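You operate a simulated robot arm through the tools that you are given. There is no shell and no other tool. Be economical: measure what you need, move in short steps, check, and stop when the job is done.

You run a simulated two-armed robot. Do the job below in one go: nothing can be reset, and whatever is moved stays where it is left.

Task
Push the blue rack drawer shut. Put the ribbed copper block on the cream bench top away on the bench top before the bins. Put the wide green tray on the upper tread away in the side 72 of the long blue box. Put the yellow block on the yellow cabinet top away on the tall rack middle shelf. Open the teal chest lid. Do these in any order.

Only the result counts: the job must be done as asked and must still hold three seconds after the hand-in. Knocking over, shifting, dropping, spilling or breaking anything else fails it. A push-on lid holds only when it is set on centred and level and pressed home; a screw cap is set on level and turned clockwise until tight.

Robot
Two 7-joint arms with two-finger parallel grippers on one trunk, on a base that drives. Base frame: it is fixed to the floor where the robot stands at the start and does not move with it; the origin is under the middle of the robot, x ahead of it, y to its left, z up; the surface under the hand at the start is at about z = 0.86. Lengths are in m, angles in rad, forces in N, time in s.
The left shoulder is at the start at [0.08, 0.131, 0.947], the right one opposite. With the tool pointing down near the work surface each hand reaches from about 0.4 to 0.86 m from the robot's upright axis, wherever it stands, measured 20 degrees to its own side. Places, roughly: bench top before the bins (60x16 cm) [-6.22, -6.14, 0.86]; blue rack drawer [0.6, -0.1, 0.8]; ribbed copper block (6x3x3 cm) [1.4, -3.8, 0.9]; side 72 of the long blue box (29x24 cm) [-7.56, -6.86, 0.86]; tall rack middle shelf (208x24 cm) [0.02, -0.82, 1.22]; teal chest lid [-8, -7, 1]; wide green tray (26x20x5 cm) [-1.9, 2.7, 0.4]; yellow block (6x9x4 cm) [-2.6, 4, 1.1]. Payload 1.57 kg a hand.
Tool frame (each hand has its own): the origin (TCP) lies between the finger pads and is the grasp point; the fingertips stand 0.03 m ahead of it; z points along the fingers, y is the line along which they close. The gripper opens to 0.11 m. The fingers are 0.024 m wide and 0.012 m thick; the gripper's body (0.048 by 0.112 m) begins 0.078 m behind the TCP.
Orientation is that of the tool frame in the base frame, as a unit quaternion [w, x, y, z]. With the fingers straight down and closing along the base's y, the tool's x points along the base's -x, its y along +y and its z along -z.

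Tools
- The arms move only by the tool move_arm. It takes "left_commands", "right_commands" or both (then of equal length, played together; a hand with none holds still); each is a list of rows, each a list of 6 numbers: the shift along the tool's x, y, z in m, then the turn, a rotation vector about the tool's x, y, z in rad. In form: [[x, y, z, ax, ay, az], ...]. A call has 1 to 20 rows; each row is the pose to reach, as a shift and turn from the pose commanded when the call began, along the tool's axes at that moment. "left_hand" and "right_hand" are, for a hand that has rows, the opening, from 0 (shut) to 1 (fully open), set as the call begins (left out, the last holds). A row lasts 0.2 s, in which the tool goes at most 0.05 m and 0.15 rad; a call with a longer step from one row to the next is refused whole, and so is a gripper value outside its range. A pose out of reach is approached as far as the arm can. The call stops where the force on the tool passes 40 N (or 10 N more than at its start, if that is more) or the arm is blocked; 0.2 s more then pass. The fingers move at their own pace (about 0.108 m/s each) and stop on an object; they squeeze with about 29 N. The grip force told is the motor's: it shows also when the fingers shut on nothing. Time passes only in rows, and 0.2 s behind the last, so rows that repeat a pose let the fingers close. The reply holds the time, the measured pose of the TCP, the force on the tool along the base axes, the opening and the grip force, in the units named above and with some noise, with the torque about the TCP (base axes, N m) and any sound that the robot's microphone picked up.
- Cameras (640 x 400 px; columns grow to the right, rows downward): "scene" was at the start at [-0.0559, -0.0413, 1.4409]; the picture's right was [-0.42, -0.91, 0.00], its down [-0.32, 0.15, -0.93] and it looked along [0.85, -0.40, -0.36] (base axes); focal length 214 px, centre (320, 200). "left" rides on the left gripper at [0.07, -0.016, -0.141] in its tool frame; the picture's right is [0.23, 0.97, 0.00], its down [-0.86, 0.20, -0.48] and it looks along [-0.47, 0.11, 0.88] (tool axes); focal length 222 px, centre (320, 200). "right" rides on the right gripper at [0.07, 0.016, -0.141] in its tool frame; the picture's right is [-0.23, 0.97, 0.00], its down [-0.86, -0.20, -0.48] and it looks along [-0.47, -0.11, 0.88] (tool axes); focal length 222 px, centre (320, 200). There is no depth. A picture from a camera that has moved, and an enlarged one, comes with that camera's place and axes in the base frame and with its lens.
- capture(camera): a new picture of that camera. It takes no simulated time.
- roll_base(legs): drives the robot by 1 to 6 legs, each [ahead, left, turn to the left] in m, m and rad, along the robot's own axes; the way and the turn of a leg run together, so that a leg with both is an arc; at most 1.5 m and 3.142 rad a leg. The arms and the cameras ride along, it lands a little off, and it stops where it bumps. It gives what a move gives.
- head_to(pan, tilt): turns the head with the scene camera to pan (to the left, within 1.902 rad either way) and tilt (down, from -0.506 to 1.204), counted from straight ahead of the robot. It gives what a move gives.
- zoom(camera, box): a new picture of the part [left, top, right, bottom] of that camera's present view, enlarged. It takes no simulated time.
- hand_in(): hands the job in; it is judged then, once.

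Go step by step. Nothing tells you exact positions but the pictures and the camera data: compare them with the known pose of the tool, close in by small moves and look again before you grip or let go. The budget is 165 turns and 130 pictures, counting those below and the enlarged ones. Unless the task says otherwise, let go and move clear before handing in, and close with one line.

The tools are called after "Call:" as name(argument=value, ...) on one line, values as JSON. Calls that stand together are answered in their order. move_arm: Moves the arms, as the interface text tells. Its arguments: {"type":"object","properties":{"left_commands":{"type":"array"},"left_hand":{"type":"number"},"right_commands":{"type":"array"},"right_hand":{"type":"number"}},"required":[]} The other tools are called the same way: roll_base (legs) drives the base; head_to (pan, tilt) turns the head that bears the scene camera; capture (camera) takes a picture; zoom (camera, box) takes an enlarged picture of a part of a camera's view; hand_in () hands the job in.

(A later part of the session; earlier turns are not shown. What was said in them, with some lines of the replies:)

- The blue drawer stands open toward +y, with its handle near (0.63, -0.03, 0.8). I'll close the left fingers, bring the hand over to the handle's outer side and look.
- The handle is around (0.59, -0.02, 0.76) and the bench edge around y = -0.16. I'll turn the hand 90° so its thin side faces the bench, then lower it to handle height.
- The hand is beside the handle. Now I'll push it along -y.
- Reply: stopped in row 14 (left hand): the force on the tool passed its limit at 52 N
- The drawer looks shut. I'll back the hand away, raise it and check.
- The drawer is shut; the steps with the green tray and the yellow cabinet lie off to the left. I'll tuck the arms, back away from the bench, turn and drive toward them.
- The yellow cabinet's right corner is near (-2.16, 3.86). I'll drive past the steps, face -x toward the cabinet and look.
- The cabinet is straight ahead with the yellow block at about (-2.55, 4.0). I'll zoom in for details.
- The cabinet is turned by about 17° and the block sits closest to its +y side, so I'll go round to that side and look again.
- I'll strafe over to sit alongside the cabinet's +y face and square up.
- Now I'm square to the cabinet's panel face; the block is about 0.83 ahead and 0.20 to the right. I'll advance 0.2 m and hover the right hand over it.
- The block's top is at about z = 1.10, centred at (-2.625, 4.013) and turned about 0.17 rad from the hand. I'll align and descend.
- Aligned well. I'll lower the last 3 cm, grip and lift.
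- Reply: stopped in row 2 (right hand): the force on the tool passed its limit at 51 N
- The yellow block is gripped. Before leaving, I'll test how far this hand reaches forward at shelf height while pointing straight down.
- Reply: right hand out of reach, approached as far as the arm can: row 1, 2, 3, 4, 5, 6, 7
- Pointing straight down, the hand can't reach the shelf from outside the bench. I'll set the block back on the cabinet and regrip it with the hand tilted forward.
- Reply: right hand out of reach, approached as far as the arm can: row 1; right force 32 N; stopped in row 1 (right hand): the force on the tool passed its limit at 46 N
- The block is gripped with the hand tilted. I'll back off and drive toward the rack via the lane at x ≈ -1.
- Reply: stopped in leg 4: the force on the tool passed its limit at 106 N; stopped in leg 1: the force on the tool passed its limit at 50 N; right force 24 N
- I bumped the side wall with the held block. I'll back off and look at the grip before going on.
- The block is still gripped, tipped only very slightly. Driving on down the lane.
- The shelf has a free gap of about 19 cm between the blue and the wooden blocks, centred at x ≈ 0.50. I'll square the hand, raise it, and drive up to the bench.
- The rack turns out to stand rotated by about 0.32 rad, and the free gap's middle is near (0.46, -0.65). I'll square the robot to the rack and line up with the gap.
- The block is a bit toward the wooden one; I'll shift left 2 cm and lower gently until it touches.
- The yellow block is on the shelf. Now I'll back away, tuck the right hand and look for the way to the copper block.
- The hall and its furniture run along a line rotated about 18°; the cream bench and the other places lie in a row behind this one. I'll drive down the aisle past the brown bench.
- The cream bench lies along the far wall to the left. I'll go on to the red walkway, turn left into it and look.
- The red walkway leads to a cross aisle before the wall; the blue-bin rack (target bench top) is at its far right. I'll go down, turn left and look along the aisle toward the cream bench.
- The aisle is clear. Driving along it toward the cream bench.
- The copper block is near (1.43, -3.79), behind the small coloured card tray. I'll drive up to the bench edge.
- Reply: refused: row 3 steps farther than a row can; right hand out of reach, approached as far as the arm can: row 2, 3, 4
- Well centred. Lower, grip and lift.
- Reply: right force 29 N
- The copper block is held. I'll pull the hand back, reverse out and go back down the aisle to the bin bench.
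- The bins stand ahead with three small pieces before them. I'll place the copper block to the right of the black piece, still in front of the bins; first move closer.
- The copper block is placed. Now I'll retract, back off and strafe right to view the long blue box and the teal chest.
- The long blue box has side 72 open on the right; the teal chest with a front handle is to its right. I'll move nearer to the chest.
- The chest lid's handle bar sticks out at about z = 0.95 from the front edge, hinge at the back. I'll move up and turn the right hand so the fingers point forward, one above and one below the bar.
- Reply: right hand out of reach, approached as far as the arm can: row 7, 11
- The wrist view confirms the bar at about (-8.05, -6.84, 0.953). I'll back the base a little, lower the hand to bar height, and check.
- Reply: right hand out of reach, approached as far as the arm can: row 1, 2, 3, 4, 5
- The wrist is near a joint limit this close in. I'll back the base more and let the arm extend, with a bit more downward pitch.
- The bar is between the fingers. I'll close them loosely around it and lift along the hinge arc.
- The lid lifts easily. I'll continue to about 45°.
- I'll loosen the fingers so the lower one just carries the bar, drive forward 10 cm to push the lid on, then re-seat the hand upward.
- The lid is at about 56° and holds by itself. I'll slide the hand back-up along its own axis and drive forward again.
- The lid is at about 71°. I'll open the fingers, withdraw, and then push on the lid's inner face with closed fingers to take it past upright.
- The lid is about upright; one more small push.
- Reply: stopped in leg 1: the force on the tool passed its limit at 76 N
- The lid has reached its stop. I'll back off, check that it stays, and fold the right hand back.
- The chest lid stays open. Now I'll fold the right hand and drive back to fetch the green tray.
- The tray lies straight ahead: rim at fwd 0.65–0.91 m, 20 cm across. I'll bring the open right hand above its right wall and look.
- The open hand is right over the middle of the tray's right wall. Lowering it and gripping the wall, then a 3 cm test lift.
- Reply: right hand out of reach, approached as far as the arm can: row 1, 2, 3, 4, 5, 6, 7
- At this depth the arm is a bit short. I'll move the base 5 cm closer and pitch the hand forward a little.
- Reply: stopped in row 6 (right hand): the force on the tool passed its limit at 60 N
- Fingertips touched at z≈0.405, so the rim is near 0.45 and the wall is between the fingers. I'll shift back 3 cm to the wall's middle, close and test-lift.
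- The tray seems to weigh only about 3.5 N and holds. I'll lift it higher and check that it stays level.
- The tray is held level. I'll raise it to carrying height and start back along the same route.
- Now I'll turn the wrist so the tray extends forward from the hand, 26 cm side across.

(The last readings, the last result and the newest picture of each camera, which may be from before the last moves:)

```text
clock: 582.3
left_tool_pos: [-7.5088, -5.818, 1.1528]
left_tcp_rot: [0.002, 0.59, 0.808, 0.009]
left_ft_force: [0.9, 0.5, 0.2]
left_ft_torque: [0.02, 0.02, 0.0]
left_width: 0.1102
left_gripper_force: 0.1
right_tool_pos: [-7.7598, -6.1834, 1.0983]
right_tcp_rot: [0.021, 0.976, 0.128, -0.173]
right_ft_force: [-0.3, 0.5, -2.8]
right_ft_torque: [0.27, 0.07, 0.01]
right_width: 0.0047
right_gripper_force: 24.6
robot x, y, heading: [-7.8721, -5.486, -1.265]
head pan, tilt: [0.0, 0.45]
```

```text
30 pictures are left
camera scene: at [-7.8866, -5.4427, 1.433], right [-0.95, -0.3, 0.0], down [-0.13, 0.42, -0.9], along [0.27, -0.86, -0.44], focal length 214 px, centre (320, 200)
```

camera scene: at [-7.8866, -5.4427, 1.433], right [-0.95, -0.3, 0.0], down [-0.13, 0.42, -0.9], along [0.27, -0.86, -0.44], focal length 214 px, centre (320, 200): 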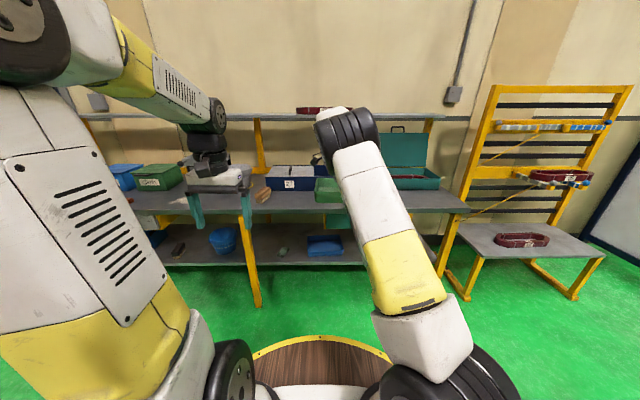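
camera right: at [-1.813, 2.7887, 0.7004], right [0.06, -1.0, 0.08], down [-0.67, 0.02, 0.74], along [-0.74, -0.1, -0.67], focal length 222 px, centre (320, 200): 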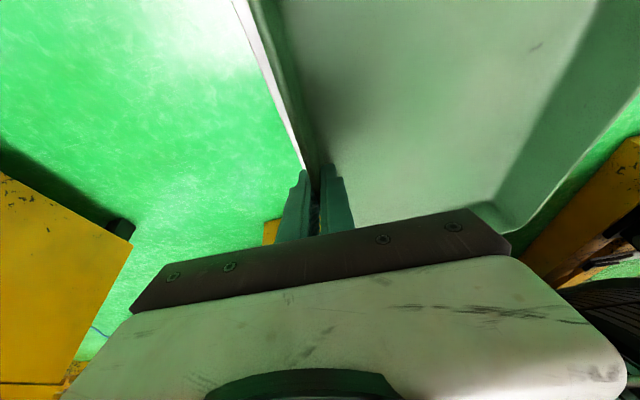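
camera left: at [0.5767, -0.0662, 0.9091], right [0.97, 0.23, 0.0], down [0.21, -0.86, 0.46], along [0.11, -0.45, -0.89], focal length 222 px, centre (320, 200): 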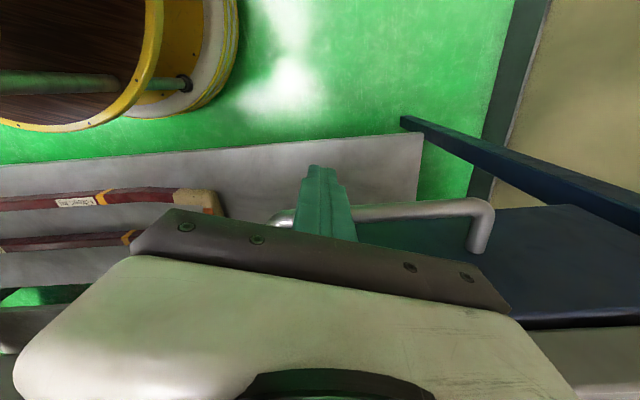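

The wrist turn worked. From the two earlier views I put the centre of side 72 near (-7.56, -6.85), walls up to z ≈ 0.965. I'll drive in and look with the wrist camera.

Call:
roll_base(legs=[[0, 0, 0.017], [0.53, 0, 0]])

Call:
move_arm(right_commands=[[0, 0, 0, -0.015, 0, -0.042]])

Call:
capture(camera="right")

Call:
capture(camera="scene")

```text
clock: 585.7
left_tool_pos: [-7.3366, -6.3141, 1.1527]
left_tcp_rot: [0.002, 0.584, 0.812, 0.008]
left_ft_force: [0.8, 0.0, -0.1]
left_ft_torque: [-0.02, 0.01, 0.0]
left_width: 0.11
left_gripper_force: 0.0
right_tool_pos: [-7.5823, -6.6833, 1.0979]
right_tcp_rot: [0.022, 0.976, 0.136, -0.171]
right_ft_force: [0.1, -0.6, -3.4]
right_ft_torque: [0.23, 0.12, 0.0]
right_width: 0.005
right_gripper_force: 24.4
robot x, y, heading: [-7.7032, -5.9883, -1.247]
head pan, tilt: [0.0, 0.45]
```

```text
clock: 586.1
left_tool_pos: [-7.3366, -6.3135, 1.1514]
left_tcp_rot: [0.002, 0.583, 0.812, 0.008]
left_ft_force: [-0.2, 0.4, 0.2]
left_ft_torque: [-0.01, -0.02, -0.02]
left_width: 0.11
left_gripper_force: 0.1
right_tool_pos: [-7.5806, -6.6823, 1.0976]
right_tcp_rot: [0.027, 0.972, 0.16, -0.17]
right_ft_force: [0.0, -0.8, -3.8]
right_ft_torque: [0.31, 0.1, -0.01]
right_width: 0.0049
right_gripper_force: 25.3
robot x, y, heading: [-7.7079, -5.9861, -1.247]
head pan, tilt: [0.0, 0.45]
```

```text
29 pictures are left
camera right: at [-7.4684, -6.6632, 1.2059], right [0.11, -0.99, 0.08], down [-0.67, -0.02, 0.74], along [-0.73, -0.13, -0.67], focal length 222 px, centre (320, 200)
```

right: 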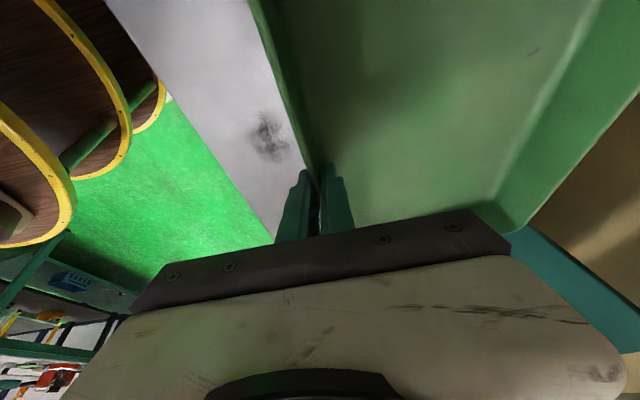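

```text
28 pictures are left
camera scene: at [-7.7202, -5.9442, 1.433], right [-0.95, -0.32, 0.0], down [-0.14, 0.41, -0.9], along [0.28, -0.85, -0.44], focal length 214 px, centre (320, 200)
```

scene: 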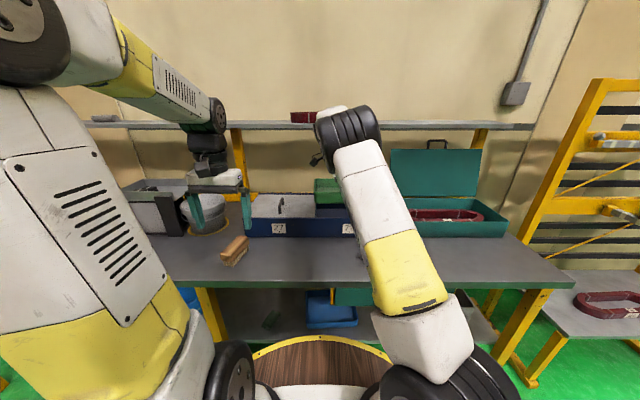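

Call:
capture(camera="left")

```text
27 pictures are left
camera left: at [-7.3767, -6.2535, 1.2953], right [0.85, 0.53, 0.02], down [0.46, -0.75, 0.48], along [0.26, -0.4, -0.88], focal length 222 px, centre (320, 200)
```

left: 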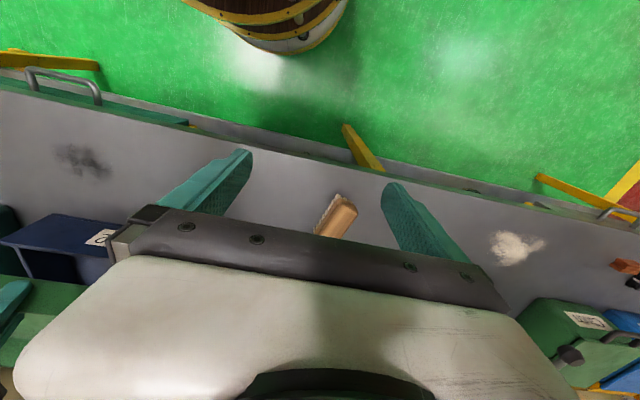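

Call:
zoom(camera="scene", box=[240, 160, 400, 260])

```text
4.00 times, centred on (320, 210) of scene
camera zoom: at [-7.7202, -5.9442, 1.433], right [-0.95, -0.32, 0.0], down [-0.14, 0.41, -0.9], along [0.28, -0.85, -0.44], focal length 858 px, centre (320, 160)
```

zoom: 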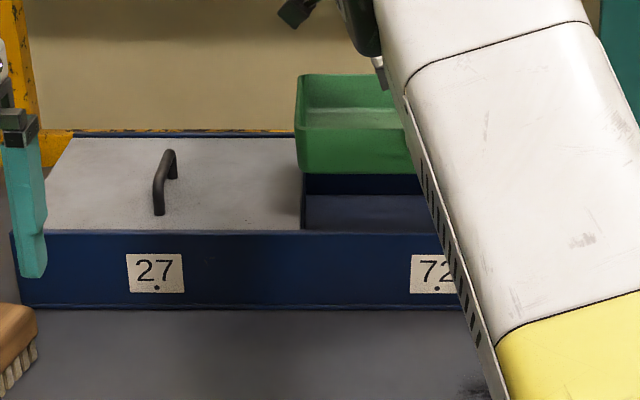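

The zoom shows the divider corner near (-7.459, -6.68) and the tray's left edge about 11 cm left of the hand. I'll bring the tray over the opening, just above the rim, and check.

Call:
move_arm(right_commands=[[-0.008, 0.018, 0.003, 0, 0, 0], [-0.016, 0.037, 0.006, 0, 0, 0], [-0.016, 0.056, 0.006, 0, 0, 0], [-0.016, 0.075, 0.006, 0, 0, 0], [-0.007, 0.075, 0.03, 0, 0, 0], [0.002, 0.075, 0.055, 0, 0, 0], [0.0092, 0.075, 0.0763, 0, 0, 0]])

Call:
zoom(camera="scene", box=[240, 160, 400, 260])

Call:
capture(camera="right")

```text
clock: 587.7
left_tool_pos: [-7.3371, -6.3124, 1.1514]
left_tcp_rot: [0.003, 0.583, 0.812, 0.009]
left_ft_force: [0.8, 0.0, -0.3]
left_ft_torque: [-0.01, 0.03, -0.02]
left_width: 0.11
left_gripper_force: 0.0
right_tool_pos: [-7.5742, -6.7596, 1.024]
right_tcp_rot: [0.027, 0.972, 0.158, -0.17]
right_ft_force: [-0.2, -0.6, -3.1]
right_ft_torque: [0.29, 0.1, -0.02]
right_width: 0.0048
right_gripper_force: 25.6
robot x, y, heading: [-7.7044, -5.989, -1.249]
head pan, tilt: [0.0, 0.45]
```

```text
4.00 times, centred on (320, 210) of scene
camera zoom: at [-7.7202, -5.9441, 1.433], right [-0.95, -0.32, 0.0], down [-0.14, 0.41, -0.9], along [0.28, -0.85, -0.44], focal length 858 px, centre (320, 160)
```

zoom: 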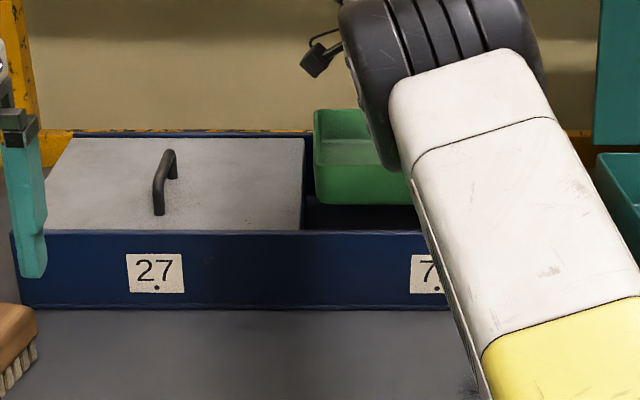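

```text
24 pictures are left
camera right: at [-7.4616, -6.7395, 1.131], right [0.11, -0.99, 0.08], down [-0.67, -0.02, 0.74], along [-0.73, -0.13, -0.67], focal length 222 px, centre (320, 200)
```

right: 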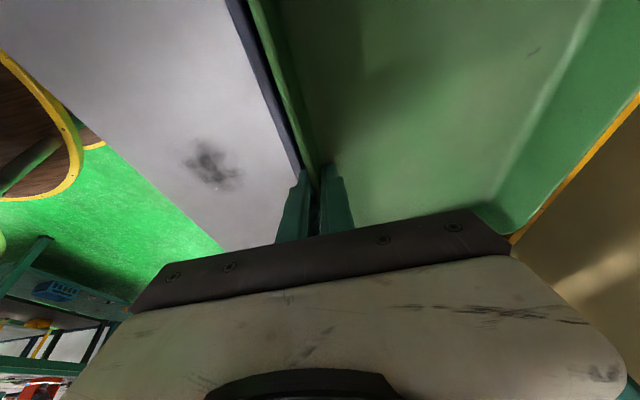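

The wrist view shows the front wall slightly nearer than I had assumed, so I'll shift the tray 2.5 cm further in, then lower it partly and check for contact.

Call:
move_arm(right_commands=[[0, 0.0125, 0, 0, 0, 0], [0, 0.025, 0, 0, 0, 0], [0.0051, 0.025, 0.0141, 0, 0, 0], [0.0102, 0.025, 0.0282, 0, 0, 0], [0.0153, 0.025, 0.0423, 0, 0, 0]])

Call:
capture(camera="right")

Call:
zoom(camera="scene", box=[240, 160, 400, 260])

```text
clock: 588.9
left_tool_pos: [-7.3367, -6.3138, 1.1529]
left_tcp_rot: [0.003, 0.583, 0.812, 0.009]
left_ft_force: [0.5, -0.1, 0.2]
left_ft_torque: [0.02, 0.0, 0.05]
left_width: 0.1102
left_gripper_force: 0.0
right_tool_pos: [-7.5656, -6.783, 0.9776]
right_tcp_rot: [0.027, 0.972, 0.159, -0.17]
right_ft_force: [0.0, -0.6, -3.6]
right_ft_torque: [0.3, 0.1, 0.0]
right_width: 0.0047
right_gripper_force: 25.3
robot x, y, heading: [-7.7103, -5.9911, -1.252]
head pan, tilt: [0.0, 0.45]
```

```text
23 pictures are left
camera right: at [-7.4533, -6.7631, 1.0862], right [0.11, -0.99, 0.08], down [-0.67, -0.02, 0.74], along [-0.73, -0.13, -0.67], focal length 222 px, centre (320, 200)
```

right: 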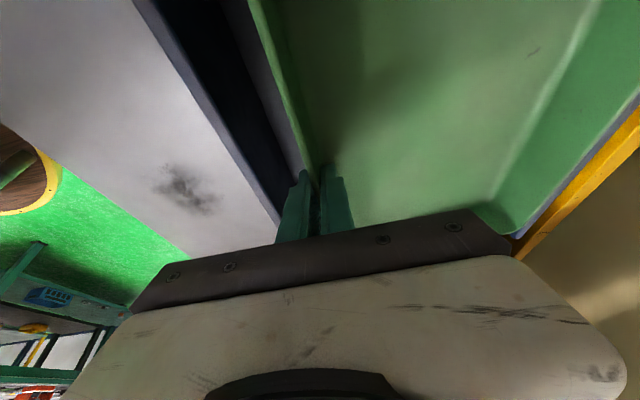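

```text
4.00 times, centred on (320, 210) of scene
camera zoom: at [-7.7202, -5.9441, 1.433], right [-0.95, -0.32, 0.0], down [-0.14, 0.41, -0.9], along [0.28, -0.85, -0.44], focal length 858 px, centre (320, 160)
```

zoom: 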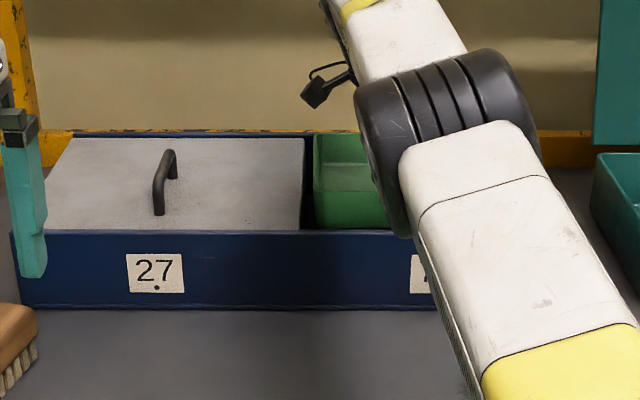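

The tray is inside the walls with gaps all round. Lowering the rest of the way until it touches the floor.

Call:
move_arm(right_commands=[[0.0068, 0, 0.0188, 0, 0, 0], [0.0136, 0, 0.0376, 0, 0, 0], [0.017, 0, 0.047, 0, 0, 0], [0.0187, 0, 0.0517, 0, 0, 0], [0.0204, 0, 0.0564, 0, 0, 0], [0.0217, 0, 0.0602, 0, 0, 0], [0.0231, 0, 0.064, 0, 0, 0], [0.0244, 0, 0.0678, 0, 0, 0]])

```text
clock: 590.7
left_tool_pos: [-7.3369, -6.3124, 1.1531]
left_tcp_rot: [0.003, 0.584, 0.812, 0.009]
left_ft_force: [0.0, 1.0, -0.3]
left_ft_torque: [0.01, 0.01, -0.02]
left_width: 0.1098
left_gripper_force: 0.1
right_tool_pos: [-7.5651, -6.7835, 0.9087]
right_tcp_rot: [0.029, 0.972, 0.159, -0.171]
right_ft_force: [-1.4, 3.2, 20.8]
right_ft_torque: [-1.06, -0.36, 0.09]
right_width: 0.0076
right_gripper_force: 26.7
robot x, y, heading: [-7.704, -5.9898, -1.247]
head pan, tilt: [0.0, 0.45]
```

Call:
move_arm(right_commands=[[-0.0007, 0, -0.0019, 0, 0, 0]])

Call:
move_arm(right_commands=[[0, 0, 0, 0, 0, 0], [0, 0, 0, 0, 0, 0], [-0.0068, 0, -0.0188, 0, 0, 0], [-0.017, 0, -0.047, 0, 0, 0], [-0.034, 0, -0.094, 0, 0, 0], [-0.051, 0, -0.141, 0, 0, 0]], right_hand=0.3)

Call:
capture(camera="right")

```text
clock: 591.1
left_tool_pos: [-7.3361, -6.3128, 1.1521]
left_tcp_rot: [0.002, 0.583, 0.812, 0.009]
left_ft_force: [-0.5, -0.1, -0.5]
left_ft_torque: [0.01, -0.01, 0.0]
left_width: 0.11
left_gripper_force: 0.2
right_tool_pos: [-7.5663, -6.7835, 0.9089]
right_tcp_rot: [0.029, 0.972, 0.159, -0.171]
right_ft_force: [1.4, -4.6, 12.9]
right_ft_torque: [-1.33, 0.16, -0.03]
right_width: 0.0078
right_gripper_force: 26.6
robot x, y, heading: [-7.7046, -5.9922, -1.247]
head pan, tilt: [0.0, 0.45]
```

```text
clock: 592.5
left_tool_pos: [-7.3365, -6.3135, 1.1526]
left_tcp_rot: [0.001, 0.584, 0.812, 0.009]
left_ft_force: [0.1, -1.0, -1.0]
left_ft_torque: [0.07, 0.03, 0.01]
left_width: 0.11
left_gripper_force: 0.0
right_tool_pos: [-7.5721, -6.7753, 1.0525]
right_tcp_rot: [0.025, 0.972, 0.158, -0.172]
right_ft_force: [0.1, -0.2, -0.4]
right_ft_torque: [0.04, 0.05, -0.04]
right_width: 0.0329
right_gripper_force: 0.1
right hand out of reach, approached as far as the arm can: row 6
robot x, y, heading: [-7.7037, -5.986, -1.25]
head pan, tilt: [0.0, 0.45]
```

```text
21 pictures are left
camera right: at [-7.4586, -6.7548, 1.1593], right [0.11, -0.99, 0.07], down [-0.67, -0.02, 0.74], along [-0.73, -0.13, -0.67], focal length 222 px, centre (320, 200)
```

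right: 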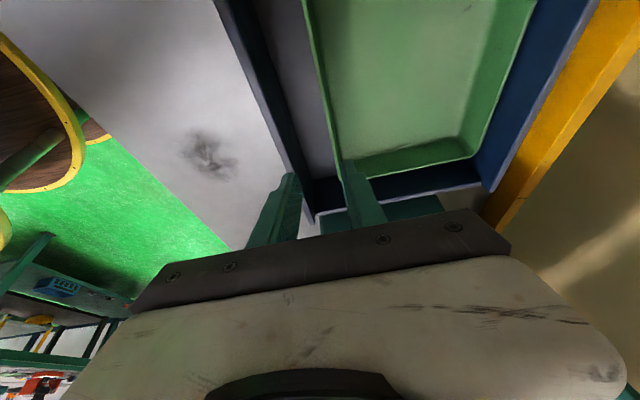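

The tray lies flat inside side 72. I'll back away and verify.

Call:
roll_base(legs=[[-0.5, 0, 0], [0, -0.3, 0]])

Call:
capture(camera="scene")

```text
clock: 597.1
left_tool_pos: [-7.7805, -5.9303, 1.1531]
left_tcp_rot: [0.003, 0.585, 0.811, 0.009]
left_ft_force: [-0.5, 0.1, -1.2]
left_ft_torque: [-0.03, -0.01, 0.04]
left_width: 0.1103
left_gripper_force: 0.0
right_tool_pos: [-8.0152, -6.3918, 1.0525]
right_tcp_rot: [0.027, 0.972, 0.158, -0.172]
right_ft_force: [-0.6, -0.6, 0.5]
right_ft_torque: [-0.01, -0.02, 0.0]
right_width: 0.0333
right_gripper_force: 0.1
robot x, y, heading: [-8.1531, -5.602, -1.251]
head pan, tilt: [0.0, 0.45]
```

```text
20 pictures are left
camera scene: at [-8.1641, -5.5616, 1.433], right [-0.95, -0.31, 0.0], down [-0.14, 0.41, -0.9], along [0.28, -0.85, -0.44], focal length 214 px, centre (320, 200)
```

scene: 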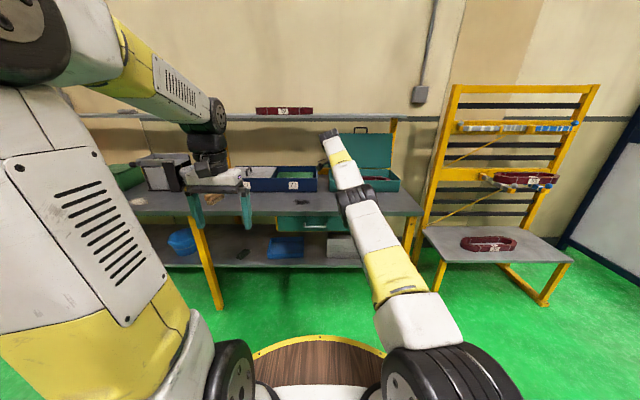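

Call:
zoom(camera="scene", box=[230, 110, 430, 235])

```text
3.20 times, centred on (330, 172) of scene
camera zoom: at [-8.1641, -5.5616, 1.433], right [-0.95, -0.31, 0.0], down [-0.14, 0.41, -0.9], along [0.28, -0.85, -0.44], focal length 686 px, centre (288, 288)
```

zoom: 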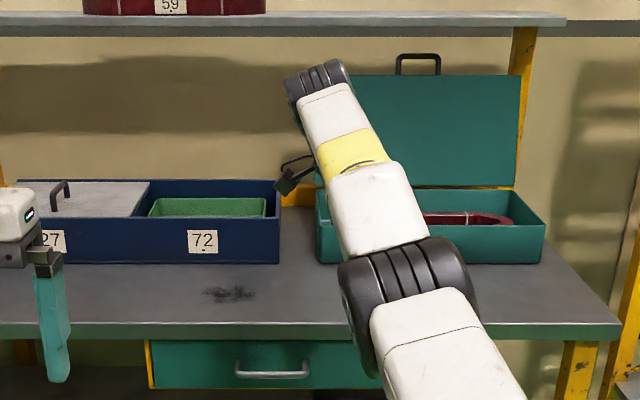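

The tray sits in side 72, the chest lid stands open, the copper and yellow blocks are placed and the drawer is shut. The hands are empty and clear, so I'm handing in.

Call:
hand_in()

```text
The job is handed in.
```

All five tasks are done and handed in: the blue drawer is shut, the copper block, green tray and yellow block are put away, and the teal chest lid is open. On the way to the rack I bumped the side wall once with the held yellow block; I saw no damage, and the block was later placed flat.
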